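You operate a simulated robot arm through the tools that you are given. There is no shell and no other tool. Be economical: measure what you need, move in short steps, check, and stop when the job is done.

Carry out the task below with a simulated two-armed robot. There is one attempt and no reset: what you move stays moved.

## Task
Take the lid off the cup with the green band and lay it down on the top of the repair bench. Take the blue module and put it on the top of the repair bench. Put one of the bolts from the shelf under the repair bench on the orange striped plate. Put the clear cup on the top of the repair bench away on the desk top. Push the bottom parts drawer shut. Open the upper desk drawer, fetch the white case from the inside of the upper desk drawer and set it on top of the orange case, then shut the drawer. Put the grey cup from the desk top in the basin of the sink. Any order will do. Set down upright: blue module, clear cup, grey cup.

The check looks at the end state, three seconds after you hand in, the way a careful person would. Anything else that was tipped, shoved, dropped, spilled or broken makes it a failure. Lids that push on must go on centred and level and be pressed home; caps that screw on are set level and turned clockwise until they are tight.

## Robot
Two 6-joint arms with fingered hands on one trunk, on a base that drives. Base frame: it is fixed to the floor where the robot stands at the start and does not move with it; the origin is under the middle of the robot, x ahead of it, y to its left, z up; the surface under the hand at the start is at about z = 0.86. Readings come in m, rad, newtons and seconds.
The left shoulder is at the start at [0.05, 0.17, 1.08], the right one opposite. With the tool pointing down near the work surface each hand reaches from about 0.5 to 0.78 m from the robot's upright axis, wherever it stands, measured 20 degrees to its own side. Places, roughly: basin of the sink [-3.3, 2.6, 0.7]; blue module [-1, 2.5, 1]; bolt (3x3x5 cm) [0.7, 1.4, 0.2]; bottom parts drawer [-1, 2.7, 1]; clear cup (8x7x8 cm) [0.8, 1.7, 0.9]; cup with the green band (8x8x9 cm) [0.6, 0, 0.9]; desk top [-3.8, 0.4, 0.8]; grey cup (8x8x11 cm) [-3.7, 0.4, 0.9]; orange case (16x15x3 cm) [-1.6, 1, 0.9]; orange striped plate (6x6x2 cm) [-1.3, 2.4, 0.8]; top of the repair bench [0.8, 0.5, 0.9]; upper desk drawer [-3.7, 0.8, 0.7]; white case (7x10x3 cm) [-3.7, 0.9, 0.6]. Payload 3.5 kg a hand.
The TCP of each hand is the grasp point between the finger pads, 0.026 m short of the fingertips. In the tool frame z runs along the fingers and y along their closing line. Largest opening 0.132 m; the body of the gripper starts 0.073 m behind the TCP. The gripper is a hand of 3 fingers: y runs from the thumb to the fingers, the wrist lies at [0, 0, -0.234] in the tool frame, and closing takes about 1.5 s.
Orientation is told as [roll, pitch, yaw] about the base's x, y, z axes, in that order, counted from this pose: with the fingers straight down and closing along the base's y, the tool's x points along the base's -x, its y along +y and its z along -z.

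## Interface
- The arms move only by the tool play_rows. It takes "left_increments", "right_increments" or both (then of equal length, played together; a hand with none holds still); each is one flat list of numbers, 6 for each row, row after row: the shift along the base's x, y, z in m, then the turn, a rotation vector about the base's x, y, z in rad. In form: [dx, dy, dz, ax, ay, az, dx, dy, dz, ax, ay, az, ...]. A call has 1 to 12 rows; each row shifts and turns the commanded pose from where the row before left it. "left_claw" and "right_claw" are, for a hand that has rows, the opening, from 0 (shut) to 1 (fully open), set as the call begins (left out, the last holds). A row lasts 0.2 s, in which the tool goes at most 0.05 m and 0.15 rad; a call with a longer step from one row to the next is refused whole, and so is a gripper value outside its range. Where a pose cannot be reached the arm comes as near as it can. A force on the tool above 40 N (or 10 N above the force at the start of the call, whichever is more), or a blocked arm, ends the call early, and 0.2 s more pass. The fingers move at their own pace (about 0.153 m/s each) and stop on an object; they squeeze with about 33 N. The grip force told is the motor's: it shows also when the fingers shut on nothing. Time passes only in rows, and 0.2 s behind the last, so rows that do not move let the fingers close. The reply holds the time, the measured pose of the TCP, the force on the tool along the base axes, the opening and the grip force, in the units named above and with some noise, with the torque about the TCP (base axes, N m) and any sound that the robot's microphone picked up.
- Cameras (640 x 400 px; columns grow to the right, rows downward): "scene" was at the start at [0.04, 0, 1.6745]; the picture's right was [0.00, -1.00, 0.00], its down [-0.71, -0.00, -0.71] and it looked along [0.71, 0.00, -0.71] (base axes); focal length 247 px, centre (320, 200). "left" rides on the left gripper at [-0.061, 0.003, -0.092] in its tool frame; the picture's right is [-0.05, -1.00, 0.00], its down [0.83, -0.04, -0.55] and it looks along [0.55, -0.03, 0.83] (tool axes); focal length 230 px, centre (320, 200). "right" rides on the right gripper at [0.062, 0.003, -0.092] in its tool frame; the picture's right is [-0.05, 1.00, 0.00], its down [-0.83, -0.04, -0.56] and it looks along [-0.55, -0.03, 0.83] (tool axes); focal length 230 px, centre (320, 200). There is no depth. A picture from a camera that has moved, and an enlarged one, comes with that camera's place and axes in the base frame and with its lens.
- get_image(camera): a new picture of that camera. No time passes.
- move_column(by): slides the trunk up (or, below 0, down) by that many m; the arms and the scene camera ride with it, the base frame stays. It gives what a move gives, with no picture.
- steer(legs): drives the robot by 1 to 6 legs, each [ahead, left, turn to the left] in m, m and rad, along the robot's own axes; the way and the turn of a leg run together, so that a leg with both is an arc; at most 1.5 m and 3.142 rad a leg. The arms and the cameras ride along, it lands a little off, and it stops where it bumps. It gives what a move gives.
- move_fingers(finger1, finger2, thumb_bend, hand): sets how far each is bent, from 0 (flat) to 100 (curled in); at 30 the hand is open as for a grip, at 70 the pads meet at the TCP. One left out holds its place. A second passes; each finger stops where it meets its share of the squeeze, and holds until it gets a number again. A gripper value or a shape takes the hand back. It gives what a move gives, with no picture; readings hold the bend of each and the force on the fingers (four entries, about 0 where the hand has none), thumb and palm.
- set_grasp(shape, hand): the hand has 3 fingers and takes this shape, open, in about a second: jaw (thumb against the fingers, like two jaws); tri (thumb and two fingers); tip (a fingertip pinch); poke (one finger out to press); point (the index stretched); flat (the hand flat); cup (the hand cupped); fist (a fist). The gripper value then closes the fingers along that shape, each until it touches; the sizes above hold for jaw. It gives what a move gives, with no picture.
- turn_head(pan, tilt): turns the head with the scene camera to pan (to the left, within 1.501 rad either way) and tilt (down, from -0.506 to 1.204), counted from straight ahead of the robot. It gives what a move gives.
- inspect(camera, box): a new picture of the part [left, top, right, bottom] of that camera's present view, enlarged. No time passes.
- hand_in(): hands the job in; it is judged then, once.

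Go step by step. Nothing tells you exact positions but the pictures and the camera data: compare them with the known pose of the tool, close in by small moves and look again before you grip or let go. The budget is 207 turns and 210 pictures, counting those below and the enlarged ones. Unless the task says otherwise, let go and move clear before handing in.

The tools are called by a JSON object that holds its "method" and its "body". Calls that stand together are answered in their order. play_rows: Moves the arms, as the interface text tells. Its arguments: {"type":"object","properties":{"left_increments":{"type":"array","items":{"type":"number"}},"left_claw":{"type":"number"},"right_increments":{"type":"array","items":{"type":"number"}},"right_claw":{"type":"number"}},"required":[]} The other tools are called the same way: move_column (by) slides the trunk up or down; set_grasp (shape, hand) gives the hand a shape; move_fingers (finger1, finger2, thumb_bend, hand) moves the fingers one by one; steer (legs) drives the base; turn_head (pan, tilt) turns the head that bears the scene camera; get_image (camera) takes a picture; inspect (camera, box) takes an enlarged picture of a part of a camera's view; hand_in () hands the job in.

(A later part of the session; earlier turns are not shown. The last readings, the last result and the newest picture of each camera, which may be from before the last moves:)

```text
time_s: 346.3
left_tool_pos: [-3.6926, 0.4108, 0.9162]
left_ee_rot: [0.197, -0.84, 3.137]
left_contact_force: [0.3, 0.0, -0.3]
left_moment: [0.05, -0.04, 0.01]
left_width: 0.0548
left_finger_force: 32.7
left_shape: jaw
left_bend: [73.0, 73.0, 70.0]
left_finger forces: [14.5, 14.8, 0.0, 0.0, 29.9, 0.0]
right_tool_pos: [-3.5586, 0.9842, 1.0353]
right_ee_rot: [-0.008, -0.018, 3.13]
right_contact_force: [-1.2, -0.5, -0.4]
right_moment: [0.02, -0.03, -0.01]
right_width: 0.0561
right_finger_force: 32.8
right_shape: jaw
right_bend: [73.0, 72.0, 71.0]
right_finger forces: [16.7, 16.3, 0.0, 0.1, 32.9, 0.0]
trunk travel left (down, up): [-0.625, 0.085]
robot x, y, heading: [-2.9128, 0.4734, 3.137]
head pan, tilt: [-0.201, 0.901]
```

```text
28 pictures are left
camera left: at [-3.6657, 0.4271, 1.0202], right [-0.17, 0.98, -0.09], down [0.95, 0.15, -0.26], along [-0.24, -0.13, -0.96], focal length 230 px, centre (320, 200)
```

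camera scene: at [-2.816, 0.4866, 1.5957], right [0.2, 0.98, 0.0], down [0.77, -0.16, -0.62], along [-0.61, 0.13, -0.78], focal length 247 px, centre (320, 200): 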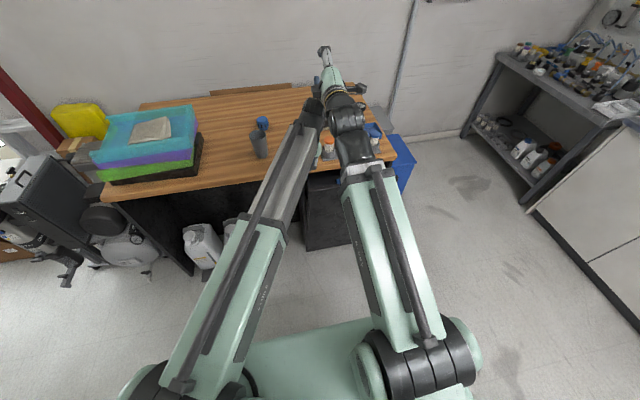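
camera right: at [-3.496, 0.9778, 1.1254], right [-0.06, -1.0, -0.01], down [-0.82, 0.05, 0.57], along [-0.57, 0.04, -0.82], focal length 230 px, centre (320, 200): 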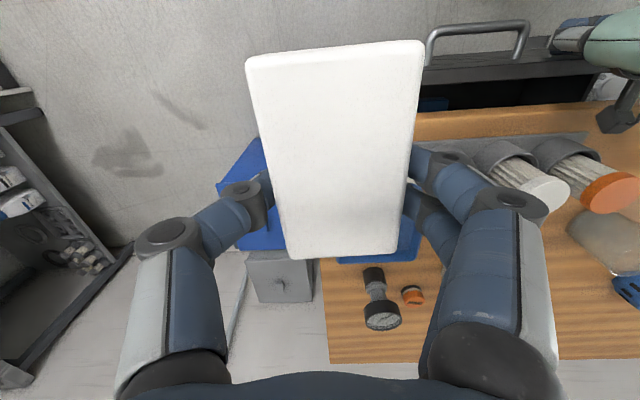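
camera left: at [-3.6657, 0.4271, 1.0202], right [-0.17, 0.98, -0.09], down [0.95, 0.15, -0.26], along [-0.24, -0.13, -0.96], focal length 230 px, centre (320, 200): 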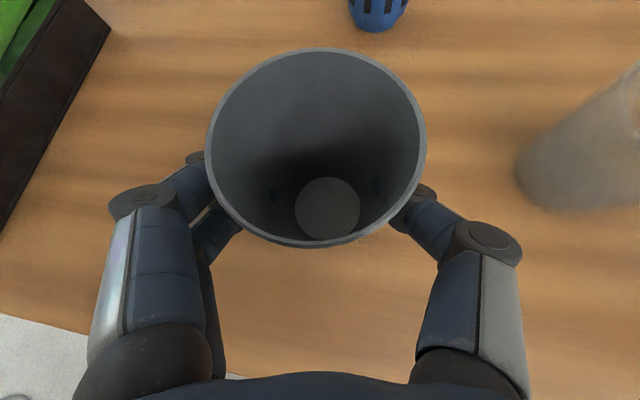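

The grey cup is held evenly. I lift it, draw both hands closer, raise the trunk, and drive to the sink.

{"method": "play_rows", "body": {"left_increments": [0, 0, 0.03, 0, 0, 0, 0, 0, 0.045, 0, 0, 0, 0, 0, 0.045, 0, 0, 0, 0.02, 0, 0.04, 0, 0, 0, 0.035, 0, 0.01, 0, 0, 0, 0.035, 0, 0, 0, 0, 0], "right_increments": [0.03, -0.03, 0, 0, 0, 0, 0.03, -0.03, 0, 0, 0, 0, 0.03, -0.03, 0, 0, 0, 0, 0.02, -0.03, 0, 0, 0, 0, 0, -0.02, 0, 0, 0, 0, 0, 0, 0, 0, 0, 0]}}

{"method": "move_column", "body": {"by": 0.085}}

{"method": "steer", "body": {"legs": [[-0.1, 0, 0], [0, -1.18, 0], [0, 0, -1.57]]}}

{"method": "turn_head", "body": {"pan": 0.15, "tilt": 0.7}}

{"method": "get_image", "body": {"camera": "scene"}}

```text
time_s: 347.7
left_tool_pos: [-3.604, 0.4101, 1.0822]
left_ee_rot: [0.195, -0.84, 3.136]
left_contact_force: [1.3, -0.7, -0.9]
left_moment: [0.01, 0.01, -0.01]
left_width: 0.0546
left_finger_force: 33.1
left_shape: jaw
left_bend: [73.0, 73.0, 70.0]
left_finger forces: [14.5, 14.9, 0.0, 0.0, 30.0, 0.0]
right_tool_pos: [-3.4496, 0.8439, 1.0343]
right_ee_rot: [-0.01, -0.016, 3.128]
right_contact_force: [-0.6, -0.8, -1.3]
right_moment: [-0.01, -0.01, -0.02]
right_width: 0.0563
right_finger_force: 32.8
right_shape: jaw
right_bend: [73.0, 72.0, 71.0]
right_finger forces: [16.7, 16.2, 0.1, 0.0, 32.9, 0.0]
trunk travel left (down, up): [-0.625, 0.085]
robot x, y, heading: [-2.9119, 0.4714, 3.137]
head pan, tilt: [-0.201, 0.901]
```

```text
time_s: 348.9
left_tool_pos: [-3.6049, 0.4092, 1.1672]
left_ee_rot: [0.196, -0.84, 3.138]
left_contact_force: [0.4, -0.4, -0.5]
left_moment: [0.0, -0.01, -0.02]
left_width: 0.0544
left_finger_force: 33.2
left_shape: jaw
left_bend: [73.0, 73.0, 70.0]
left_finger forces: [14.5, 14.9, 0.1, 0.1, 30.1, 0.0]
right_tool_pos: [-3.4497, 0.8435, 1.1185]
right_ee_rot: [-0.009, -0.018, 3.13]
right_contact_force: [0.8, -1.4, -1.9]
right_moment: [0.02, 0.0, 0.01]
right_width: 0.0558
right_finger_force: 33.2
right_shape: jaw
right_bend: [73.0, 72.0, 71.0]
right_finger forces: [16.8, 16.2, 0.0, 0.1, 33.0, 0.0]
trunk travel left (down, up): [-0.71, 0.0]
robot x, y, heading: [-2.9101, 0.4698, 3.143]
head pan, tilt: [-0.201, 0.901]
```

```text
time_s: 359.4
left_tool_pos: [-2.8405, 2.3305, 1.1673]
left_ee_rot: [0.195, -0.84, 1.548]
left_contact_force: [0.1, 0.6, -0.2]
left_moment: [-0.02, -0.01, 0.0]
left_width: 0.0543
left_finger_force: 33.1
left_shape: jaw
left_bend: [73.0, 73.0, 70.0]
left_finger forces: [14.5, 14.9, 0.0, 0.0, 30.0, 0.0]
right_tool_pos: [-2.4085, 2.1673, 1.1182]
right_ee_rot: [-0.009, -0.018, 1.539]
right_contact_force: [-0.2, 0.2, -1.2]
right_moment: [0.02, -0.01, -0.01]
right_width: 0.0556
right_finger_force: 33.1
right_shape: jaw
right_bend: [73.0, 72.0, 71.0]
right_finger forces: [16.4, 16.0, 0.0, 0.0, 32.5, 0.1]
trunk travel left (down, up): [-0.71, 0.0]
robot x, y, heading: [-2.7919, 1.636, 1.55]
head pan, tilt: [-0.201, 0.901]
```

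```text
time_s: 360.2
left_tool_pos: [-2.8404, 2.3304, 1.1671]
left_ee_rot: [0.194, -0.839, 1.548]
left_contact_force: [0.3, 0.7, -0.5]
left_moment: [0.02, 0.01, -0.01]
left_width: 0.0546
left_finger_force: 33.2
left_shape: jaw
left_bend: [73.0, 73.0, 70.0]
left_finger forces: [14.5, 14.9, 0.0, 0.1, 29.9, 0.0]
right_tool_pos: [-2.408, 2.1666, 1.1184]
right_ee_rot: [-0.009, -0.018, 1.539]
right_contact_force: [0.4, -0.5, -1.0]
right_moment: [0.03, 0.02, 0.01]
right_width: 0.0559
right_finger_force: 32.7
right_shape: jaw
right_bend: [73.0, 72.0, 71.0]
right_finger forces: [16.4, 16.0, 0.1, 0.1, 32.6, 0.0]
trunk travel left (down, up): [-0.71, 0.0]
robot x, y, heading: [-2.7923, 1.6344, 1.55]
head pan, tilt: [0.15, 0.7]
```

```text
27 pictures are left
camera scene: at [-2.8042, 1.6794, 1.6968], right [0.99, 0.13, 0.0], down [0.08, -0.64, -0.76], along [-0.1, 0.76, -0.64], focal length 247 px, centre (320, 200)
```

scene: 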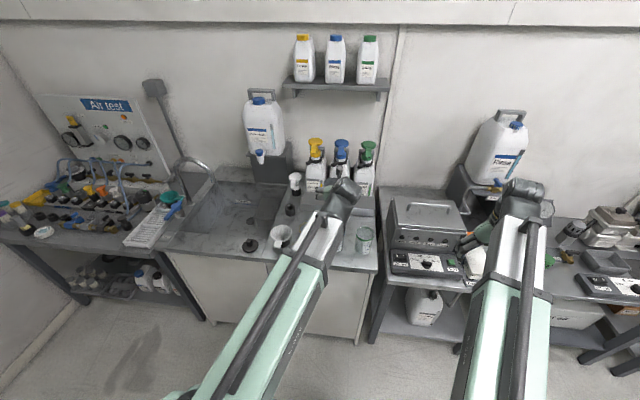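

The basin spans about x -3.52…-3.13, y 2.38…2.74. I move the base so the left hand can reach its middle.

{"method": "steer", "body": {"legs": [[0.12, 0.46, 0.02]]}}

{"method": "play_rows", "body": {"left_increments": [0, 0.035, 0, 0, 0, 0, 0, 0.035, 0, 0, 0, 0, 0, 0.03, 0, 0, 0, 0, 0, 0, -0.045, 0, 0, 0, 0, 0, -0.045, 0, 0, 0]}}

{"method": "get_image", "body": {"camera": "left"}}

```text
time_s: 363.0
left_tool_pos: [-3.307, 2.4613, 1.167]
left_ee_rot: [0.194, -0.84, 1.56]
left_contact_force: [0.1, -0.2, -0.8]
left_moment: [0.0, -0.01, -0.02]
left_width: 0.0546
left_finger_force: 33.2
left_shape: jaw
left_bend: [73.0, 73.0, 70.0]
left_finger forces: [14.6, 14.9, 0.1, 0.0, 30.1, 0.0]
right_tool_pos: [-2.8731, 2.3034, 1.1188]
right_ee_rot: [-0.009, -0.017, 1.55]
right_contact_force: [0.1, 0.1, -0.3]
right_moment: [-0.04, -0.02, -0.05]
right_width: 0.0556
right_finger_force: 33.3
right_shape: jaw
right_bend: [73.0, 72.0, 71.0]
right_finger forces: [16.5, 16.1, 0.0, 0.0, 32.6, 0.0]
trunk travel left (down, up): [-0.71, 0.0]
robot x, y, heading: [-3.2482, 1.7653, 1.563]
head pan, tilt: [0.15, 0.7]
```

```text
time_s: 364.2
left_tool_pos: [-3.3083, 2.5617, 1.0785]
left_ee_rot: [0.195, -0.84, 1.56]
left_contact_force: [-0.8, -0.2, -0.9]
left_moment: [0.0, 0.01, 0.02]
left_width: 0.0545
left_finger_force: 33.4
left_shape: jaw
left_bend: [73.0, 73.0, 70.0]
left_finger forces: [14.5, 14.9, 0.0, 0.1, 30.0, 0.0]
right_tool_pos: [-2.8738, 2.3028, 1.1177]
right_ee_rot: [-0.01, -0.019, 1.552]
right_contact_force: [0.4, -0.4, -0.4]
right_moment: [0.0, -0.03, -0.02]
right_width: 0.0559
right_finger_force: 32.8
right_shape: jaw
right_bend: [73.0, 72.0, 71.0]
right_finger forces: [16.5, 16.0, 0.0, 0.1, 32.5, 0.0]
trunk travel left (down, up): [-0.71, 0.0]
robot x, y, heading: [-3.2502, 1.7669, 1.561]
head pan, tilt: [0.15, 0.7]
```

```text
26 pictures are left
camera left: at [-3.2932, 2.5357, 1.1833], right [0.98, 0.17, -0.09], down [0.14, -0.96, -0.26], along [-0.13, 0.24, -0.96], focal length 230 px, centre (320, 200)
```

left: 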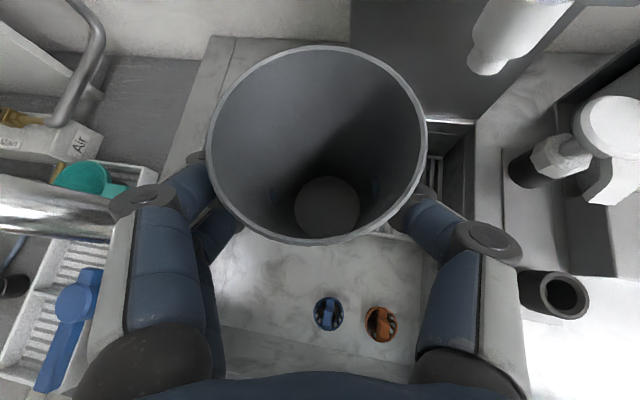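

{"method": "inspect", "body": {"camera": "scene", "box": [230, 130, 430, 290]}}

```text
2.50 times, centred on (330, 210) of scene
camera zoom: at [-3.2627, 1.8113, 1.6969], right [0.99, 0.14, 0.0], down [0.09, -0.64, -0.76], along [-0.11, 0.76, -0.64], focal length 618 px, centre (295, 175)
```

zoom: 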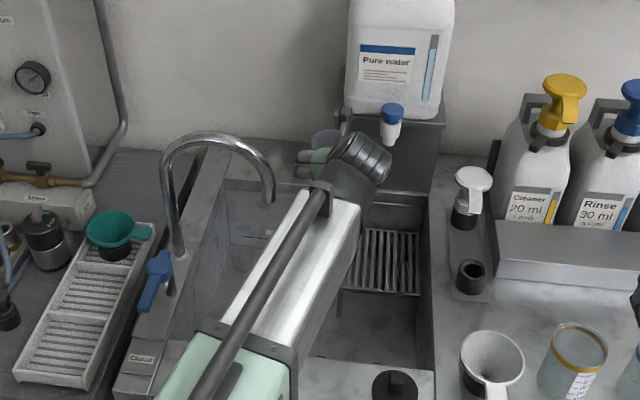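

The spout is close on the left; I shift 5.5 cm to the right over free basin floor and lower partway.

{"method": "play_rows", "body": {"left_increments": [0.028, 0.006, 0, 0, 0, 0, 0.028, 0.006, 0, 0, 0, 0, 0, 0, -0.045, 0, 0, 0, 0, 0, -0.045, 0, 0, 0, 0, 0, -0.045, 0, 0, 0, 0, 0, -0.04, 0, 0, 0]}}

{"method": "get_image", "body": {"camera": "left"}}

```text
time_s: 365.6
left_tool_pos: [-3.2491, 2.5696, 0.9]
left_ee_rot: [0.194, -0.839, 1.559]
left_contact_force: [-1.1, -1.0, -0.7]
left_moment: [-0.01, 0.03, -0.03]
left_width: 0.0546
left_finger_force: 33.1
left_shape: jaw
left_bend: [73.0, 73.0, 70.0]
left_finger forces: [14.5, 14.9, 0.0, 0.0, 29.9, 0.0]
right_tool_pos: [-2.8729, 2.3025, 1.1198]
right_ee_rot: [-0.009, -0.017, 1.551]
right_contact_force: [0.4, -0.3, -0.6]
right_moment: [0.0, -0.02, 0.02]
right_width: 0.0558
right_finger_force: 32.9
right_shape: jaw
right_bend: [73.0, 72.0, 71.0]
right_finger forces: [16.5, 16.0, 0.1, 0.0, 32.5, 0.0]
trunk travel left (down, up): [-0.71, 0.0]
robot x, y, heading: [-3.2469, 1.7681, 1.558]
head pan, tilt: [0.15, 0.7]
```

```text
24 pictures are left
camera left: at [-3.2346, 2.5454, 1.0066], right [0.98, 0.17, -0.09], down [0.14, -0.96, -0.26], along [-0.13, 0.24, -0.96], focal length 230 px, centre (320, 200)
```

left: 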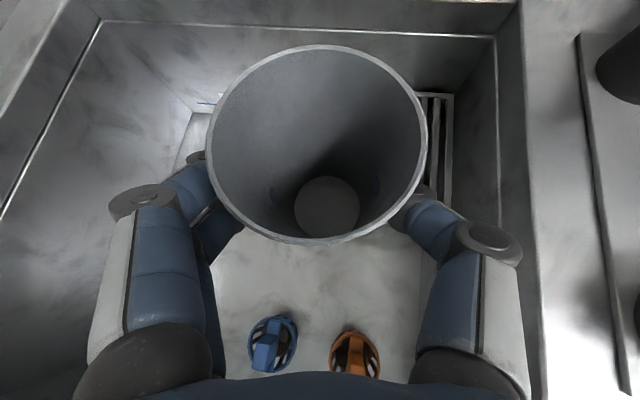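

Good: free floor between the caps and the grate. I shift 1.2 cm forward-side and lower to the floor in steps.

{"method": "play_rows", "body": {"left_increments": [0, -0.012, -0.03, 0, 0, 0, 0, 0, -0.03, 0, 0, 0, 0, 0, -0.02, 0, 0, 0]}}

{"method": "play_rows", "body": {"left_increments": [0, 0, -0.004, 0, 0, 0, 0, 0, -0.004, 0, 0, 0]}}

{"method": "play_rows", "body": {"left_increments": [0, 0, -0.003, 0, 0, 0, 0, 0, -0.003, 0, 0, 0]}}

{"method": "get_image", "body": {"camera": "left"}}

```text
time_s: 366.4
left_tool_pos: [-3.2486, 2.5596, 0.8263]
left_ee_rot: [0.192, -0.847, 1.56]
left_contact_force: [0.0, -3.6, 20.1]
left_moment: [0.42, -0.36, -0.04]
left_width: 0.0549
left_finger_force: 32.7
left_shape: jaw
left_bend: [73.0, 73.0, 71.0]
left_finger forces: [17.4, 17.8, 0.1, 0.0, 34.4, 0.1]
right_tool_pos: [-2.8736, 2.3002, 1.1199]
right_ee_rot: [-0.01, -0.018, 1.552]
right_contact_force: [-0.2, -0.4, -1.1]
right_moment: [0.01, 0.03, 0.0]
right_width: 0.0558
right_finger_force: 33.8
right_shape: jaw
right_bend: [73.0, 72.0, 71.0]
right_finger forces: [16.5, 15.9, 0.0, 0.0, 32.5, 0.1]
trunk travel left (down, up): [-0.71, 0.0]
robot x, y, heading: [-3.2498, 1.7683, 1.563]
head pan, tilt: [0.15, 0.7]
```

```text
time_s: 366.9
left_tool_pos: [-3.2483, 2.5615, 0.8244]
left_ee_rot: [0.193, -0.852, 1.557]
left_contact_force: [-0.3, -8.1, 27.1]
left_moment: [0.2, -0.21, -0.08]
left_width: 0.0556
left_finger_force: 33.4
left_shape: jaw
left_bend: [73.0, 73.0, 72.0]
left_finger forces: [18.3, 17.8, 0.0, 0.1, 34.2, 0.0]
right_tool_pos: [-2.8727, 2.3, 1.1198]
right_ee_rot: [-0.011, -0.017, 1.551]
right_contact_force: [-0.1, 1.8, -1.4]
right_moment: [0.0, -0.01, 0.02]
right_width: 0.056
right_finger_force: 33.3
right_shape: jaw
right_bend: [73.0, 72.0, 71.0]
right_finger forces: [16.4, 16.0, 0.0, 0.0, 32.5, 0.0]
trunk travel left (down, up): [-0.71, 0.0]
robot x, y, heading: [-3.2551, 1.7661, 1.563]
head pan, tilt: [0.15, 0.7]
stopped in row 2 (left hand): the force on the tool passed its limit at 42 N (the readings are from after the stop); the commanded pose is now the measured one
```

```text
time_s: 367.4
left_tool_pos: [-3.2462, 2.5625, 0.8238]
left_ee_rot: [0.192, -0.858, 1.553]
left_contact_force: [-1.0, -6.7, 24.9]
left_moment: [0.2, -0.14, -0.09]
left_width: 0.0558
left_finger_force: 33.2
left_shape: jaw
left_bend: [73.0, 73.0, 73.0]
left_finger forces: [17.7, 17.6, 0.1, 0.0, 32.8, 0.0]
right_tool_pos: [-2.8727, 2.3017, 1.1191]
right_ee_rot: [-0.009, -0.016, 1.553]
right_contact_force: [-0.6, -0.4, -0.8]
right_moment: [0.01, 0.01, 0.01]
right_width: 0.0554
right_finger_force: 32.7
right_shape: jaw
right_bend: [73.0, 72.0, 71.0]
right_finger forces: [16.5, 16.0, 0.0, 0.0, 32.6, 0.0]
trunk travel left (down, up): [-0.71, 0.0]
robot x, y, heading: [-3.2509, 1.7692, 1.562]
head pan, tilt: [0.15, 0.7]
stopped in row 2 (left hand): the force on the tool passed its limit at 43 N (the readings are from after the stop); the commanded pose is now the measured one
```

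```text
23 pictures are left
camera left: at [-3.2321, 2.5355, 0.9298], right [0.98, 0.16, -0.09], down [0.13, -0.95, -0.28], along [-0.13, 0.26, -0.96], focal length 230 px, centre (320, 200)
```

left: 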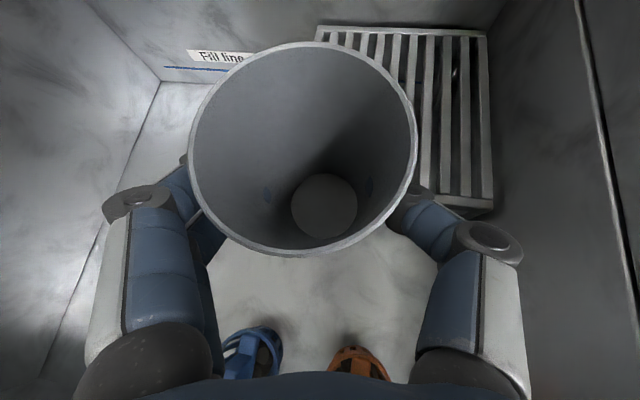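

The cup's back edge met the raised grate. I lift, shift it clear toward the front, and lower again.

{"method": "play_rows", "body": {"left_increments": [0, 0, 0.02, 0, 0, 0, -0.002, -0.013, 0, -0.019, 0, 0, 0, 0, -0.015, 0, 0, 0, 0, 0, -0.01, 0, 0, 0]}}

{"method": "play_rows", "body": {"left_increments": [0, 0, -0.005, 0, 0, 0, 0, 0, -0.005, 0, 0, 0]}}

{"method": "play_rows", "body": {"left_increments": [0, 0, -0.004, 0, 0, 0, 0, 0, -0.004, 0, 0, 0]}}

{"method": "get_image", "body": {"camera": "left"}}

```text
time_s: 368.4
left_tool_pos: [-3.2503, 2.549, 0.8194]
left_ee_rot: [0.192, -0.835, 1.554]
left_contact_force: [-1.1, -6.3, 11.4]
left_moment: [0.14, -0.01, 0.09]
left_width: 0.055
left_finger_force: 33.1
left_shape: jaw
left_bend: [73.0, 73.0, 72.0]
left_finger forces: [16.5, 16.2, 0.0, 0.0, 31.5, 0.0]
right_tool_pos: [-2.8733, 2.3013, 1.1211]
right_ee_rot: [-0.009, -0.019, 1.552]
right_contact_force: [1.0, -1.1, -1.8]
right_moment: [-0.03, 0.01, 0.0]
right_width: 0.0557
right_finger_force: 33.0
right_shape: jaw
right_bend: [73.0, 72.0, 71.0]
right_finger forces: [16.5, 16.0, 0.1, 0.0, 32.6, 0.1]
trunk travel left (down, up): [-0.71, 0.0]
robot x, y, heading: [-3.25, 1.7697, 1.557]
head pan, tilt: [0.15, 0.7]
```

```text
time_s: 369.0
left_tool_pos: [-3.2497, 2.5486, 0.8038]
left_ee_rot: [0.194, -0.829, 1.555]
left_contact_force: [0.5, -3.8, -1.9]
left_moment: [-0.23, 0.0, 0.02]
left_width: 0.0528
left_finger_force: 33.1
left_shape: jaw
left_bend: [74.0, 74.0, 72.0]
left_finger forces: [16.0, 19.2, 0.0, 0.0, 31.0, 0.0]
right_tool_pos: [-2.8721, 2.3018, 1.118]
right_ee_rot: [-0.009, -0.017, 1.553]
right_contact_force: [-0.2, 0.0, -0.9]
right_moment: [-0.02, -0.01, 0.05]
right_width: 0.0558
right_finger_force: 33.1
right_shape: jaw
right_bend: [73.0, 72.0, 71.0]
right_finger forces: [16.5, 16.0, 0.0, 0.1, 32.5, 0.0]
trunk travel left (down, up): [-0.71, 0.0]
robot x, y, heading: [-3.2451, 1.7663, 1.558]
head pan, tilt: [0.15, 0.7]
```

```text
time_s: 369.6
left_tool_pos: [-3.2514, 2.5479, 0.7981]
left_ee_rot: [0.193, -0.831, 1.554]
left_contact_force: [-0.1, -5.6, 1.6]
left_moment: [-0.2, -0.02, 0.02]
left_width: 0.0528
left_finger_force: 32.4
left_shape: jaw
left_bend: [74.0, 74.0, 72.0]
left_finger forces: [15.2, 19.5, 0.0, 0.0, 30.3, 0.0]
right_tool_pos: [-2.8731, 2.3026, 1.119]
right_ee_rot: [-0.009, -0.017, 1.551]
right_contact_force: [0.4, 0.2, -0.9]
right_moment: [-0.02, 0.01, 0.03]
right_width: 0.0557
right_finger_force: 32.9
right_shape: jaw
right_bend: [73.0, 72.0, 71.0]
right_finger forces: [16.5, 16.1, 0.1, 0.0, 32.5, 0.0]
trunk travel left (down, up): [-0.71, 0.0]
robot x, y, heading: [-3.2477, 1.7623, 1.562]
head pan, tilt: [0.15, 0.7]
```

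```text
22 pictures are left
camera left: at [-3.2355, 2.524, 0.9035], right [0.98, 0.16, -0.09], down [0.13, -0.96, -0.25], along [-0.13, 0.24, -0.96], focal length 230 px, centre (320, 200)
```

left: 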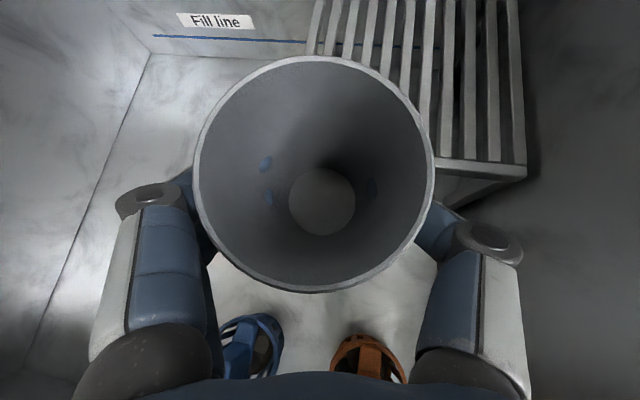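

The cup has tilted in the grip by about 9° against the grate. I lift slightly, move it forward off the grate, rotate to level it, and check.

{"method": "play_rows", "body": {"left_increments": [0, -0.006, 0.01, 0, 0, 0, 0, -0.008, 0.01, -0.08, 0, 0, 0, 0, 0, -0.08, 0, 0]}}

{"method": "get_image", "body": {"camera": "left"}}

{"method": "inspect", "body": {"camera": "scene", "box": [240, 140, 400, 260]}}

```text
time_s: 370.4
left_tool_pos: [-3.2492, 2.5361, 0.8165]
left_ee_rot: [0.188, -0.67, 1.557]
left_contact_force: [-0.2, -0.1, -0.6]
left_moment: [0.02, 0.01, 0.01]
left_width: 0.0528
left_finger_force: 32.9
left_shape: jaw
left_bend: [74.0, 74.0, 72.0]
left_finger forces: [13.2, 18.4, 0.1, 0.0, 30.6, 0.0]
right_tool_pos: [-2.8728, 2.3019, 1.1187]
right_ee_rot: [-0.01, -0.018, 1.551]
right_contact_force: [-0.6, -1.3, -0.3]
right_moment: [0.0, -0.01, 0.0]
right_width: 0.0559
right_finger_force: 32.7
right_shape: jaw
right_bend: [73.0, 72.0, 71.0]
right_finger forces: [16.4, 16.0, 0.1, 0.1, 32.5, 0.0]
trunk travel left (down, up): [-0.71, 0.0]
robot x, y, heading: [-3.2461, 1.7659, 1.566]
head pan, tilt: [0.15, 0.7]
```

```text
21 pictures are left
camera left: at [-3.2347, 2.5292, 0.9262], right [0.98, 0.14, -0.11], down [0.13, -0.99, -0.09], along [-0.13, 0.08, -0.99], focal length 230 px, centre (320, 200)
```

left: 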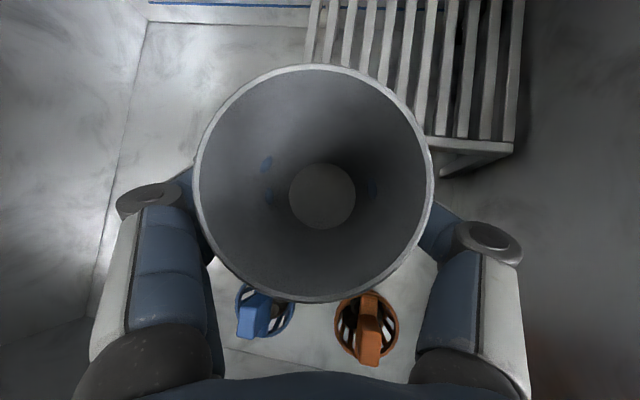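

```text
3.33 times, centred on (320, 200) of scene
camera zoom: at [-3.2626, 1.8106, 1.6968], right [0.99, 0.14, 0.0], down [0.09, -0.64, -0.76], along [-0.11, 0.76, -0.64], focal length 824 px, centre (320, 200)
```

zoom: 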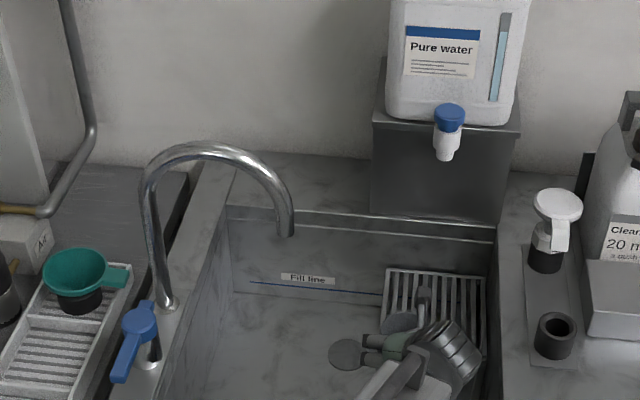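

{"method": "play_rows", "body": {"left_increments": [0, 0, 0, -0.06, -0.1, 0, 0, 0, -0.004, 0, 0, 0, 0, 0, -0.004, 0, 0, 0]}}

{"method": "play_rows", "body": {"left_increments": [0, 0, -0.004, 0, 0, 0, 0, 0, -0.004, 0, 0, 0]}}

{"method": "play_rows", "body": {"left_increments": [0, 0, -0.003, 0, 0, 0, 0, 0, -0.003, 0, 0, 0]}}

{"method": "get_image", "body": {"camera": "left"}}

```text
time_s: 371.2
left_tool_pos: [-3.2497, 2.5364, 0.8107]
left_ee_rot: [0.067, -0.609, 1.63]
left_contact_force: [-0.6, 0.2, -0.6]
left_moment: [-0.01, 0.0, -0.03]
left_width: 0.0527
left_finger_force: 32.5
left_shape: jaw
left_bend: [74.0, 74.0, 72.0]
left_finger forces: [13.1, 18.4, 0.0, 0.0, 30.5, 0.1]
right_tool_pos: [-2.8728, 2.3038, 1.1194]
right_ee_rot: [-0.009, -0.016, 1.552]
right_contact_force: [-0.1, 0.0, -1.3]
right_moment: [0.0, -0.02, -0.04]
right_width: 0.0559
right_finger_force: 33.2
right_shape: jaw
right_bend: [73.0, 72.0, 71.0]
right_finger forces: [16.5, 16.0, 0.1, 0.0, 32.4, 0.0]
trunk travel left (down, up): [-0.71, 0.0]
robot x, y, heading: [-3.2501, 1.7649, 1.559]
head pan, tilt: [0.15, 0.7]
```

```text
time_s: 371.8
left_tool_pos: [-3.2497, 2.5367, 0.8024]
left_ee_rot: [0.067, -0.609, 1.63]
left_contact_force: [-0.2, -0.3, -1.1]
left_moment: [-0.01, 0.0, -0.02]
left_width: 0.0527
left_finger_force: 33.0
left_shape: jaw
left_bend: [74.0, 74.0, 72.0]
left_finger forces: [13.2, 18.4, 0.0, 0.1, 30.4, 0.0]
right_tool_pos: [-2.8727, 2.3031, 1.1187]
right_ee_rot: [-0.007, -0.017, 1.553]
right_contact_force: [-0.8, 0.7, -1.1]
right_moment: [0.01, -0.02, 0.03]
right_width: 0.0557
right_finger_force: 32.8
right_shape: jaw
right_bend: [73.0, 72.0, 71.0]
right_finger forces: [16.5, 16.0, 0.0, 0.0, 32.6, 0.1]
trunk travel left (down, up): [-0.71, 0.0]
robot x, y, heading: [-3.2508, 1.7674, 1.563]
head pan, tilt: [0.15, 0.7]
```

```text
time_s: 372.4
left_tool_pos: [-3.2496, 2.5343, 0.7944]
left_ee_rot: [0.067, -0.608, 1.631]
left_contact_force: [-0.5, -0.2, -0.7]
left_moment: [0.01, 0.01, -0.03]
left_width: 0.0526
left_finger_force: 33.3
left_shape: jaw
left_bend: [74.0, 74.0, 72.0]
left_finger forces: [13.1, 18.4, 0.0, 0.1, 30.4, 0.0]
right_tool_pos: [-2.8736, 2.3023, 1.1187]
right_ee_rot: [-0.008, -0.017, 1.551]
right_contact_force: [-1.3, 0.2, -1.4]
right_moment: [0.02, 0.0, 0.02]
right_width: 0.0555
right_finger_force: 33.0
right_shape: jaw
right_bend: [73.0, 72.0, 71.0]
right_finger forces: [16.5, 16.0, 0.1, 0.0, 32.5, 0.1]
trunk travel left (down, up): [-0.71, 0.0]
robot x, y, heading: [-3.2505, 1.7662, 1.556]
head pan, tilt: [0.15, 0.7]
```

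```text
19 pictures are left
camera left: at [-3.2455, 2.5349, 0.9045], right [0.99, 0.14, -0.02], down [0.14, -0.99, -0.02], along [-0.03, 0.02, -1.0], focal length 230 px, centre (320, 200)
```

left: 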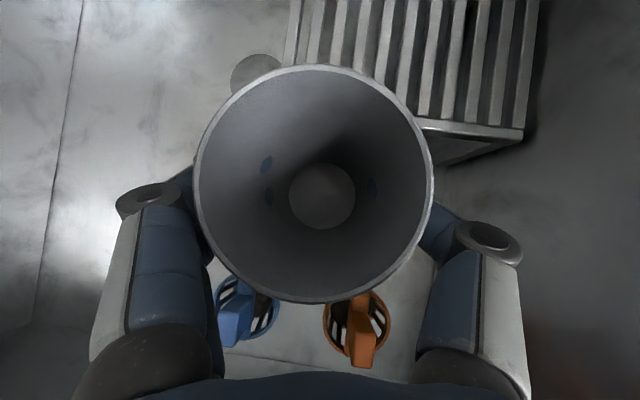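

The cup is upright again. I continue down to the floor.

{"method": "play_rows", "body": {"left_increments": [0, 0.003, -0.003, 0, 0, 0, 0, 0, -0.003, 0, 0, 0]}}

{"method": "play_rows", "body": {"left_increments": [0, 0, -0.003, 0, 0, 0, 0, 0, -0.003, 0, 0, 0]}}

{"method": "play_rows", "body": {"left_increments": [0, 0, -0.003, 0, 0, 0, 0, 0, -0.002, 0, 0, 0]}}

```text
time_s: 373.0
left_tool_pos: [-3.2493, 2.5394, 0.7885]
left_ee_rot: [0.066, -0.608, 1.629]
left_contact_force: [-0.4, 0.1, 0.1]
left_moment: [-0.02, 0.0, 0.03]
left_width: 0.0528
left_finger_force: 33.1
left_shape: jaw
left_bend: [74.0, 74.0, 72.0]
left_finger forces: [13.1, 18.3, 0.1, 0.1, 30.5, 0.0]
right_tool_pos: [-2.8742, 2.3029, 1.118]
right_ee_rot: [-0.009, -0.018, 1.551]
right_contact_force: [-0.3, 1.3, -0.7]
right_moment: [0.02, -0.01, 0.0]
right_width: 0.0559
right_finger_force: 33.1
right_shape: jaw
right_bend: [73.0, 72.0, 71.0]
right_finger forces: [16.4, 16.0, 0.0, 0.0, 32.5, 0.0]
trunk travel left (down, up): [-0.71, 0.0]
robot x, y, heading: [-3.2487, 1.7637, 1.561]
head pan, tilt: [0.15, 0.7]
```

```text
time_s: 373.6
left_tool_pos: [-3.2488, 2.5392, 0.7828]
left_ee_rot: [0.067, -0.611, 1.631]
left_contact_force: [0.5, -0.7, -0.3]
left_moment: [0.01, 0.0, 0.04]
left_width: 0.0525
left_finger_force: 33.2
left_shape: jaw
left_bend: [74.0, 74.0, 72.0]
left_finger forces: [13.1, 18.4, 0.0, 0.0, 30.5, 0.0]
right_tool_pos: [-2.8734, 2.3023, 1.119]
right_ee_rot: [-0.01, -0.019, 1.551]
right_contact_force: [0.6, -0.2, -1.1]
right_moment: [0.0, -0.06, 0.0]
right_width: 0.0557
right_finger_force: 32.7
right_shape: jaw
right_bend: [73.0, 72.0, 71.0]
right_finger forces: [16.5, 16.0, 0.0, 0.1, 32.5, 0.0]
trunk travel left (down, up): [-0.71, 0.0]
robot x, y, heading: [-3.2478, 1.7655, 1.563]
head pan, tilt: [0.15, 0.7]
```

```text
time_s: 374.2
left_tool_pos: [-3.2484, 2.5392, 0.7774]
left_ee_rot: [0.064, -0.61, 1.63]
left_contact_force: [-0.4, 1.1, -0.7]
left_moment: [0.06, 0.03, 0.0]
left_width: 0.0527
left_finger_force: 33.3
left_shape: jaw
left_bend: [74.0, 74.0, 72.0]
left_finger forces: [13.2, 18.4, 0.0, 0.0, 30.5, 0.0]
right_tool_pos: [-2.8726, 2.3011, 1.1196]
right_ee_rot: [-0.008, -0.016, 1.551]
right_contact_force: [-0.1, -0.2, -0.9]
right_moment: [0.02, -0.02, -0.02]
right_width: 0.0557
right_finger_force: 33.0
right_shape: jaw
right_bend: [73.0, 72.0, 71.0]
right_finger forces: [16.5, 16.1, 0.1, 0.0, 32.5, 0.0]
trunk travel left (down, up): [-0.71, 0.0]
robot x, y, heading: [-3.2494, 1.7687, 1.563]
head pan, tilt: [0.15, 0.7]
```

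{"method": "play_rows", "body": {"left_increments": [0, 0, -0.004, 0, 0, 0, 0, 0, -0.004, 0, 0, 0]}}

{"method": "play_rows", "body": {"left_increments": [0, 0, -0.003, 0, 0, 0, 0, 0, -0.003, 0, 0, 0]}}

{"method": "play_rows", "body": {"left_increments": [0, 0, -0.003, 0, 0, 0, 0, 0, -0.003, 0, 0, 0]}}

{"method": "get_image", "body": {"camera": "left"}}

```text
time_s: 374.8
left_tool_pos: [-3.2481, 2.54, 0.7689]
left_ee_rot: [0.065, -0.61, 1.631]
left_contact_force: [-0.4, -0.6, -0.3]
left_moment: [0.01, 0.01, 0.01]
left_width: 0.0525
left_finger_force: 33.2
left_shape: jaw
left_bend: [74.0, 74.0, 72.0]
left_finger forces: [13.1, 18.5, 0.0, 0.0, 30.5, 0.0]
right_tool_pos: [-2.8735, 2.3018, 1.1197]
right_ee_rot: [-0.009, -0.018, 1.551]
right_contact_force: [0.0, 0.1, 0.2]
right_moment: [-0.01, -0.02, 0.0]
right_width: 0.056
right_finger_force: 33.2
right_shape: jaw
right_bend: [73.0, 72.0, 71.0]
right_finger forces: [16.6, 16.0, 0.0, 0.0, 32.5, 0.0]
trunk travel left (down, up): [-0.71, 0.0]
robot x, y, heading: [-3.2492, 1.7696, 1.566]
head pan, tilt: [0.15, 0.7]
```

```text
time_s: 375.4
left_tool_pos: [-3.249, 2.5396, 0.7631]
left_ee_rot: [0.066, -0.609, 1.631]
left_contact_force: [-0.4, -0.9, -0.3]
left_moment: [0.0, 0.0, 0.01]
left_width: 0.0527
left_finger_force: 33.5
left_shape: jaw
left_bend: [74.0, 74.0, 72.0]
left_finger forces: [13.1, 18.2, 0.0, 0.0, 30.5, 0.0]
right_tool_pos: [-2.8724, 2.3036, 1.1183]
right_ee_rot: [-0.008, -0.018, 1.552]
right_contact_force: [-0.1, 0.0, -0.6]
right_moment: [0.0, -0.03, -0.03]
right_width: 0.0558
right_finger_force: 32.8
right_shape: jaw
right_bend: [73.0, 72.0, 71.0]
right_finger forces: [16.5, 15.9, 0.0, 0.1, 32.5, 0.0]
trunk travel left (down, up): [-0.71, 0.0]
robot x, y, heading: [-3.2507, 1.7624, 1.567]
head pan, tilt: [0.15, 0.7]
```

```text
time_s: 376.0
left_tool_pos: [-3.2491, 2.5383, 0.7589]
left_ee_rot: [0.065, -0.607, 1.63]
left_contact_force: [-0.5, -0.4, -0.2]
left_moment: [-0.01, 0.0, 0.0]
left_width: 0.0526
left_finger_force: 32.5
left_shape: jaw
left_bend: [74.0, 74.0, 72.0]
left_finger forces: [13.0, 18.3, 0.1, 0.0, 30.6, 0.0]
right_tool_pos: [-2.8735, 2.302, 1.118]
right_ee_rot: [-0.009, -0.018, 1.553]
right_contact_force: [-0.1, -0.9, -1.0]
right_moment: [0.03, 0.0, -0.03]
right_width: 0.0557
right_finger_force: 33.5
right_shape: jaw
right_bend: [73.0, 72.0, 71.0]
right_finger forces: [16.4, 16.0, 0.0, 0.0, 32.5, 0.0]
trunk travel left (down, up): [-0.71, 0.0]
robot x, y, heading: [-3.2497, 1.7701, 1.56]
head pan, tilt: [0.15, 0.7]
```

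```text
18 pictures are left
camera left: at [-3.2451, 2.5377, 0.8679], right [0.99, 0.14, -0.02], down [0.14, -0.99, -0.02], along [-0.03, 0.02, -1.0], focal length 230 px, centre (320, 200)
```

left: 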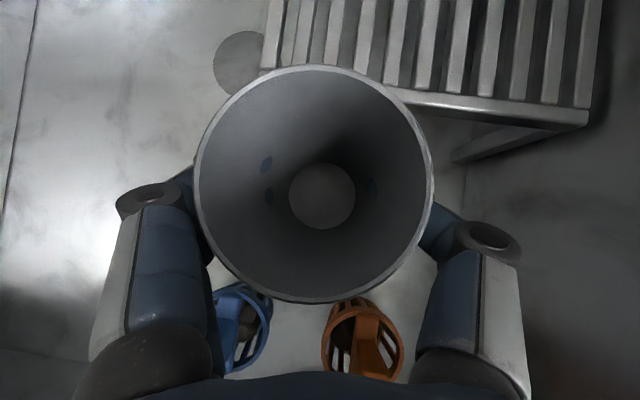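

{"method": "play_rows", "body": {"left_increments": [0, 0, -0.003, 0, 0, 0, 0, 0, -0.003, 0, 0, 0]}}

{"method": "play_rows", "body": {"left_increments": [0, 0, -0.003, 0, 0, 0, 0, 0, -0.003, 0, 0, 0]}}

{"method": "play_rows", "body": {"left_increments": [0, 0, -0.003, 0, 0, 0, 0, 0, -0.002, 0, 0, 0]}}

{"method": "play_rows", "body": {"left_increments": [0, 0, -0.002, 0, 0, 0, 0, 0, -0.002, 0, 0, 0]}}

```text
time_s: 376.6
left_tool_pos: [-3.249, 2.5384, 0.7507]
left_ee_rot: [0.065, -0.607, 1.63]
left_contact_force: [0.0, -0.2, -1.3]
left_moment: [0.0, -0.01, 0.0]
left_width: 0.0525
left_finger_force: 33.0
left_shape: jaw
left_bend: [74.0, 74.0, 72.0]
left_finger forces: [13.1, 18.3, 0.0, 0.1, 30.5, 0.1]
right_tool_pos: [-2.8733, 2.3019, 1.1188]
right_ee_rot: [-0.009, -0.018, 1.552]
right_contact_force: [0.1, 0.2, -1.0]
right_moment: [-0.03, -0.03, 0.04]
right_width: 0.0557
right_finger_force: 33.0
right_shape: jaw
right_bend: [73.0, 72.0, 71.0]
right_finger forces: [16.5, 15.9, 0.0, 0.0, 32.5, 0.0]
trunk travel left (down, up): [-0.71, 0.0]
robot x, y, heading: [-3.2517, 1.7636, 1.563]
head pan, tilt: [0.15, 0.7]
```

```text
time_s: 377.2
left_tool_pos: [-3.2481, 2.5386, 0.7465]
left_ee_rot: [0.066, -0.61, 1.63]
left_contact_force: [-0.1, -0.8, -0.4]
left_moment: [-0.01, 0.03, 0.02]
left_width: 0.0528
left_finger_force: 32.9
left_shape: jaw
left_bend: [74.0, 74.0, 72.0]
left_finger forces: [13.1, 18.3, 0.1, 0.0, 30.4, 0.0]
right_tool_pos: [-2.8728, 2.3019, 1.1191]
right_ee_rot: [-0.008, -0.018, 1.551]
right_contact_force: [-0.5, 0.2, -1.1]
right_moment: [-0.02, 0.0, -0.03]
right_width: 0.0558
right_finger_force: 32.7
right_shape: jaw
right_bend: [73.0, 72.0, 71.0]
right_finger forces: [16.5, 16.0, 0.0, 0.1, 32.6, 0.0]
trunk travel left (down, up): [-0.71, 0.0]
robot x, y, heading: [-3.2506, 1.7637, 1.559]
head pan, tilt: [0.15, 0.7]
```

```text
time_s: 377.8
left_tool_pos: [-3.2501, 2.5393, 0.7412]
left_ee_rot: [0.066, -0.609, 1.63]
left_contact_force: [0.2, -0.7, -0.8]
left_moment: [0.02, -0.03, -0.01]
left_width: 0.0527
left_finger_force: 33.0
left_shape: jaw
left_bend: [74.0, 74.0, 72.0]
left_finger forces: [13.1, 18.3, 0.1, 0.0, 30.6, 0.1]
right_tool_pos: [-2.8714, 2.3021, 1.1182]
right_ee_rot: [-0.009, -0.018, 1.552]
right_contact_force: [0.2, -0.1, -1.0]
right_moment: [-0.02, 0.02, -0.02]
right_width: 0.0558
right_finger_force: 33.1
right_shape: jaw
right_bend: [73.0, 72.0, 71.0]
right_finger forces: [16.5, 16.0, 0.1, 0.1, 32.5, 0.0]
trunk travel left (down, up): [-0.71, 0.0]
robot x, y, heading: [-3.247, 1.7661, 1.557]
head pan, tilt: [0.15, 0.7]
```

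```text
time_s: 378.4
left_tool_pos: [-3.2476, 2.5396, 0.7352]
left_ee_rot: [0.067, -0.609, 1.631]
left_contact_force: [0.7, 0.2, -0.3]
left_moment: [0.04, 0.0, -0.03]
left_width: 0.0529
left_finger_force: 33.1
left_shape: jaw
left_bend: [74.0, 74.0, 72.0]
left_finger forces: [13.0, 18.3, 0.0, 0.1, 30.5, 0.0]
right_tool_pos: [-2.8729, 2.3031, 1.1188]
right_ee_rot: [-0.01, -0.019, 1.552]
right_contact_force: [-0.2, 0.4, -0.8]
right_moment: [0.02, -0.02, 0.02]
right_width: 0.056
right_finger_force: 33.1
right_shape: jaw
right_bend: [73.0, 72.0, 71.0]
right_finger forces: [16.5, 15.9, 0.1, 0.0, 32.5, 0.1]
trunk travel left (down, up): [-0.71, 0.0]
robot x, y, heading: [-3.2531, 1.7665, 1.567]
head pan, tilt: [0.15, 0.7]
```

{"method": "play_rows", "body": {"left_increments": [0, 0, -0.003, 0, 0, 0, 0, 0, -0.003, 0, 0, 0]}}

{"method": "play_rows", "body": {"left_increments": [0, 0, -0.003, 0, 0, 0, 0, 0, -0.002, 0, 0, 0]}}

{"method": "play_rows", "body": {"left_increments": [0, 0, -0.002, 0, 0, 0, 0, 0, -0.002, 0, 0, 0]}}

{"method": "play_rows", "body": {"left_increments": [0, 0, -0.002, 0, 0, 0, 0, 0, -0.002, 0, 0, 0]}}

{"method": "get_image", "body": {"camera": "left"}}

```text
time_s: 379.0
left_tool_pos: [-3.2483, 2.5384, 0.7316]
left_ee_rot: [0.066, -0.608, 1.629]
left_contact_force: [-0.7, 0.2, -0.4]
left_moment: [0.0, 0.0, -0.01]
left_width: 0.0526
left_finger_force: 33.3
left_shape: jaw
left_bend: [74.0, 74.0, 72.0]
left_finger forces: [13.1, 18.3, 0.0, 0.0, 30.5, 0.1]
right_tool_pos: [-2.8733, 2.3021, 1.1205]
right_ee_rot: [-0.009, -0.017, 1.55]
right_contact_force: [-0.1, -0.3, -0.4]
right_moment: [-0.01, -0.02, 0.0]
right_width: 0.0558
right_finger_force: 32.8
right_shape: jaw
right_bend: [73.0, 72.0, 71.0]
right_finger forces: [16.5, 16.0, 0.1, 0.0, 32.5, 0.1]
trunk travel left (down, up): [-0.71, 0.0]
robot x, y, heading: [-3.2465, 1.7677, 1.563]
head pan, tilt: [0.15, 0.7]
```

```text
time_s: 379.6
left_tool_pos: [-3.2486, 2.5395, 0.7282]
left_ee_rot: [0.066, -0.611, 1.629]
left_contact_force: [0.5, 0.4, 3.4]
left_moment: [-0.02, 0.08, -0.02]
left_width: 0.0525
left_finger_force: 33.2
left_shape: jaw
left_bend: [74.0, 74.0, 72.0]
left_finger forces: [13.4, 18.0, 0.1, 0.1, 30.7, 0.0]
right_tool_pos: [-2.8729, 2.3023, 1.1195]
right_ee_rot: [-0.009, -0.018, 1.553]
right_contact_force: [-0.6, -0.4, -0.4]
right_moment: [0.0, -0.05, 0.0]
right_width: 0.0558
right_finger_force: 32.9
right_shape: jaw
right_bend: [73.0, 72.0, 71.0]
right_finger forces: [16.5, 16.0, 0.0, 0.1, 32.5, 0.0]
trunk travel left (down, up): [-0.71, 0.0]
robot x, y, heading: [-3.252, 1.7653, 1.559]
head pan, tilt: [0.15, 0.7]
```

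```text
time_s: 380.2
left_tool_pos: [-3.2488, 2.539, 0.726]
left_ee_rot: [0.065, -0.617, 1.629]
left_contact_force: [0.6, 1.0, 22.8]
left_moment: [0.1, 0.35, -0.02]
left_width: 0.0528
left_finger_force: 33.1
left_shape: jaw
left_bend: [74.0, 74.0, 72.0]
left_finger forces: [14.3, 18.2, 0.1, 0.1, 32.1, 0.1]
right_tool_pos: [-2.873, 2.3005, 1.1201]
right_ee_rot: [-0.009, -0.018, 1.551]
right_contact_force: [-0.6, -0.6, -0.9]
right_moment: [0.02, 0.0, 0.01]
right_width: 0.0559
right_finger_force: 32.8
right_shape: jaw
right_bend: [73.0, 72.0, 71.0]
right_finger forces: [16.5, 16.0, 0.1, 0.1, 32.5, 0.0]
trunk travel left (down, up): [-0.71, 0.0]
robot x, y, heading: [-3.253, 1.7664, 1.561]
head pan, tilt: [0.15, 0.7]
```

```text
time_s: 380.8
left_tool_pos: [-3.247, 2.5389, 0.7247]
left_ee_rot: [0.063, -0.617, 1.629]
left_contact_force: [1.4, 3.0, 39.6]
left_moment: [0.32, 0.08, -0.1]
left_width: 0.0528
left_finger_force: 32.3
left_shape: jaw
left_bend: [74.0, 74.0, 73.0]
left_finger forces: [14.8, 19.2, 0.0, 0.1, 33.6, 0.0]
right_tool_pos: [-2.8735, 2.2991, 1.1203]
right_ee_rot: [-0.009, -0.02, 1.552]
right_contact_force: [0.7, -0.2, 0.1]
right_moment: [-0.01, -0.01, 0.01]
right_width: 0.0557
right_finger_force: 32.4
right_shape: jaw
right_bend: [73.0, 72.0, 71.0]
right_finger forces: [16.5, 16.0, 0.0, 0.0, 32.5, 0.0]
trunk travel left (down, up): [-0.71, 0.0]
robot x, y, heading: [-3.2525, 1.7661, 1.562]
head pan, tilt: [0.15, 0.7]
```

```text
17 pictures are left
camera left: at [-3.2445, 2.5372, 0.8341], right [0.99, 0.14, -0.02], down [0.14, -0.99, -0.03], along [-0.03, 0.03, -1.0], focal length 230 px, centre (320, 200)
```

left: 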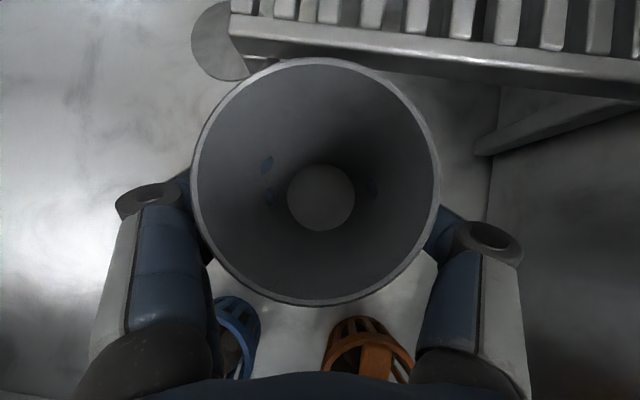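

The cup stands on the basin floor. I ease up, open, and retreat upward along the hand's axis.

{"method": "play_rows", "body": {"left_increments": [0, 0, 0.004, 0, 0, 0, 0, 0, 0, 0, 0, 0, 0, 0, 0, 0, 0, 0, 0, -0.004, 0.01, 0, 0, 0, 0, -0.012, 0.03, 0, 0, 0, 0, -0.015, 0.04, 0, 0, 0, 0, -0.015, 0.045, 0, 0, 0, 0, -0.015, 0.045, 0, 0, 0, 0, -0.01, 0.045, 0, 0, 0, 0, 0, 0.045, 0, 0, 0, 0, 0, 0.045, 0, 0, 0], "left_claw": 0.72}}

{"method": "get_image", "body": {"camera": "left"}}

```text
time_s: 383.2
left_tool_pos: [-3.2488, 2.4693, 1.0264]
left_ee_rot: [0.066, -0.609, 1.629]
left_contact_force: [-0.2, -1.3, 0.3]
left_moment: [0.02, 0.02, -0.01]
left_width: 0.0948
left_finger_force: 0.0
left_shape: jaw
left_bend: [66.0, 66.0, 63.0]
left_finger forces: [0.0, 0.0, 0.0, 0.0, 0.1, 0.0]
right_tool_pos: [-2.8736, 2.3018, 1.1201]
right_ee_rot: [-0.009, -0.018, 1.551]
right_contact_force: [0.1, 0.9, -0.5]
right_moment: [-0.01, 0.0, -0.02]
right_width: 0.0558
right_finger_force: 32.9
right_shape: jaw
right_bend: [73.0, 72.0, 71.0]
right_finger forces: [16.5, 15.9, 0.0, 0.1, 32.5, 0.1]
trunk travel left (down, up): [-0.71, 0.0]
robot x, y, heading: [-3.2475, 1.7647, 1.562]
head pan, tilt: [0.15, 0.7]
```

```text
16 pictures are left
camera left: at [-3.2448, 2.4685, 1.1378], right [0.99, 0.14, -0.03], down [0.14, -0.99, -0.02], along [-0.03, 0.02, -1.0], focal length 230 px, centre (320, 200)
```

left: 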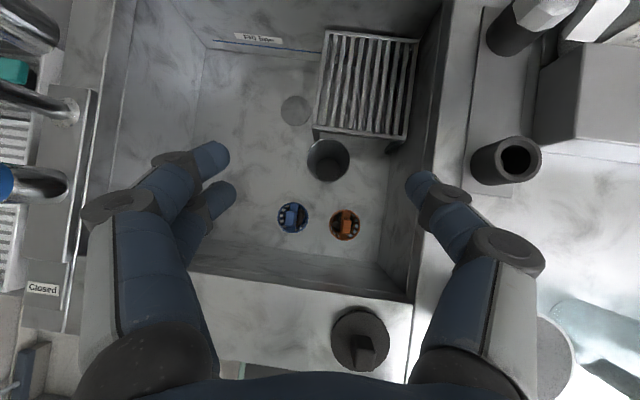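

The grey cup stands upright in the basin. I raise both hands, turn west, back along the corridor to the island, and turn south toward the orange case.

{"method": "play_rows", "body": {"left_increments": [0, -0.02, 0.045, 0, 0, 0, 0, -0.02, 0.045, 0, 0, 0, 0, 0, 0.045, 0, 0, 0, 0, 0, 0.03, 0, 0, 0], "right_increments": [0, 0, 0.03, 0, 0, 0, 0, 0, 0.03, 0, 0, 0, 0, 0, 0.02, 0, 0, 0, 0, 0, 0, 0, 0, 0]}}

{"method": "steer", "body": {"legs": [[-0.08, 0, 0], [0, 0, 1.575], [-1.4, 0, 0], [-0.42, 0, 0], [0, 0, 1.57]]}}

{"method": "turn_head", "body": {"pan": 0.0, "tilt": 0.8}}

{"method": "get_image", "body": {"camera": "scene"}}

```text
time_s: 384.2
left_tool_pos: [-3.2474, 2.4295, 1.1912]
left_ee_rot: [0.065, -0.609, 1.632]
left_contact_force: [-0.2, 0.1, -0.6]
left_moment: [0.0, 0.03, 0.0]
left_width: 0.0951
left_finger_force: 0.1
left_shape: jaw
left_bend: [66.0, 66.0, 63.0]
left_finger forces: [0.0, 0.1, 0.0, 0.0, 0.0, 0.0]
right_tool_pos: [-2.8738, 2.3016, 1.1974]
right_ee_rot: [-0.01, -0.018, 1.553]
right_contact_force: [0.4, 0.8, -0.8]
right_moment: [-0.03, -0.03, -0.01]
right_width: 0.0559
right_finger_force: 32.9
right_shape: jaw
right_bend: [73.0, 72.0, 71.0]
right_finger forces: [16.4, 16.0, 0.0, 0.0, 32.5, 0.2]
trunk travel left (down, up): [-0.71, 0.0]
robot x, y, heading: [-3.2505, 1.7698, 1.557]
head pan, tilt: [0.15, 0.7]
```

```text
time_s: 401.8
left_tool_pos: [-1.3774, 1.0492, 1.1902]
left_ee_rot: [0.066, -0.61, -1.434]
left_contact_force: [0.7, -0.2, -0.3]
left_moment: [0.0, 0.0, 0.0]
left_width: 0.0949
left_finger_force: 0.1
left_shape: jaw
left_bend: [66.0, 66.0, 63.0]
left_finger forces: [0.1, 0.0, 0.0, 0.0, 0.0, 0.0]
right_tool_pos: [-1.761, 1.1467, 1.1962]
right_ee_rot: [-0.01, -0.018, -1.512]
right_contact_force: [-0.4, -0.1, -1.5]
right_moment: [-0.02, -0.01, 0.01]
right_width: 0.0555
right_finger_force: 32.7
right_shape: jaw
right_bend: [73.0, 72.0, 71.0]
right_finger forces: [16.1, 15.7, 0.0, 0.0, 31.7, 0.1]
trunk travel left (down, up): [-0.71, 0.0]
robot x, y, heading: [-1.4265, 1.7121, -1.5]
head pan, tilt: [0.15, 0.7]
```

```text
time_s: 402.5
left_tool_pos: [-1.3797, 1.049, 1.1898]
left_ee_rot: [0.066, -0.609, -1.434]
left_contact_force: [0.0, -0.4, -1.1]
left_moment: [0.01, 0.03, 0.0]
left_width: 0.0948
left_finger_force: 0.0
left_shape: jaw
left_bend: [66.0, 66.0, 63.0]
left_finger forces: [0.0, 0.1, 0.1, 0.0, 0.0, 0.1]
right_tool_pos: [-1.7599, 1.1464, 1.196]
right_ee_rot: [-0.009, -0.017, -1.511]
right_contact_force: [-1.0, -0.9, -1.2]
right_moment: [-0.03, 0.02, 0.04]
right_width: 0.0553
right_finger_force: 32.9
right_shape: jaw
right_bend: [73.0, 72.0, 71.0]
right_finger forces: [16.1, 15.7, 0.1, 0.1, 31.7, 0.0]
trunk travel left (down, up): [-0.71, 0.0]
robot x, y, heading: [-1.4275, 1.7093, -1.504]
head pan, tilt: [0.0, 0.799]
```

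```text
15 pictures are left
camera scene: at [-1.4273, 1.6695, 1.6886], right [-1.0, -0.07, 0.0], down [-0.05, 0.71, -0.7], along [0.05, -0.7, -0.72], focal length 247 px, centre (320, 200)
```

scene: 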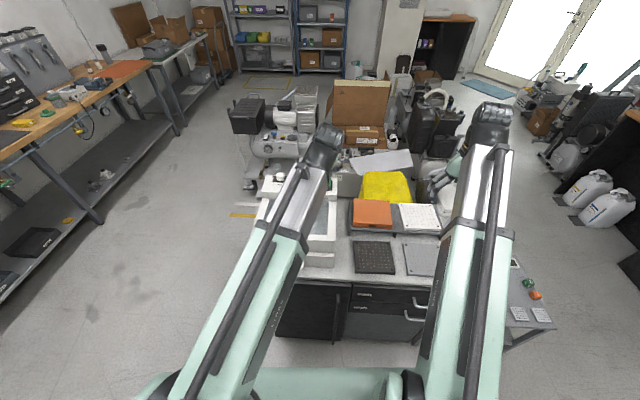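

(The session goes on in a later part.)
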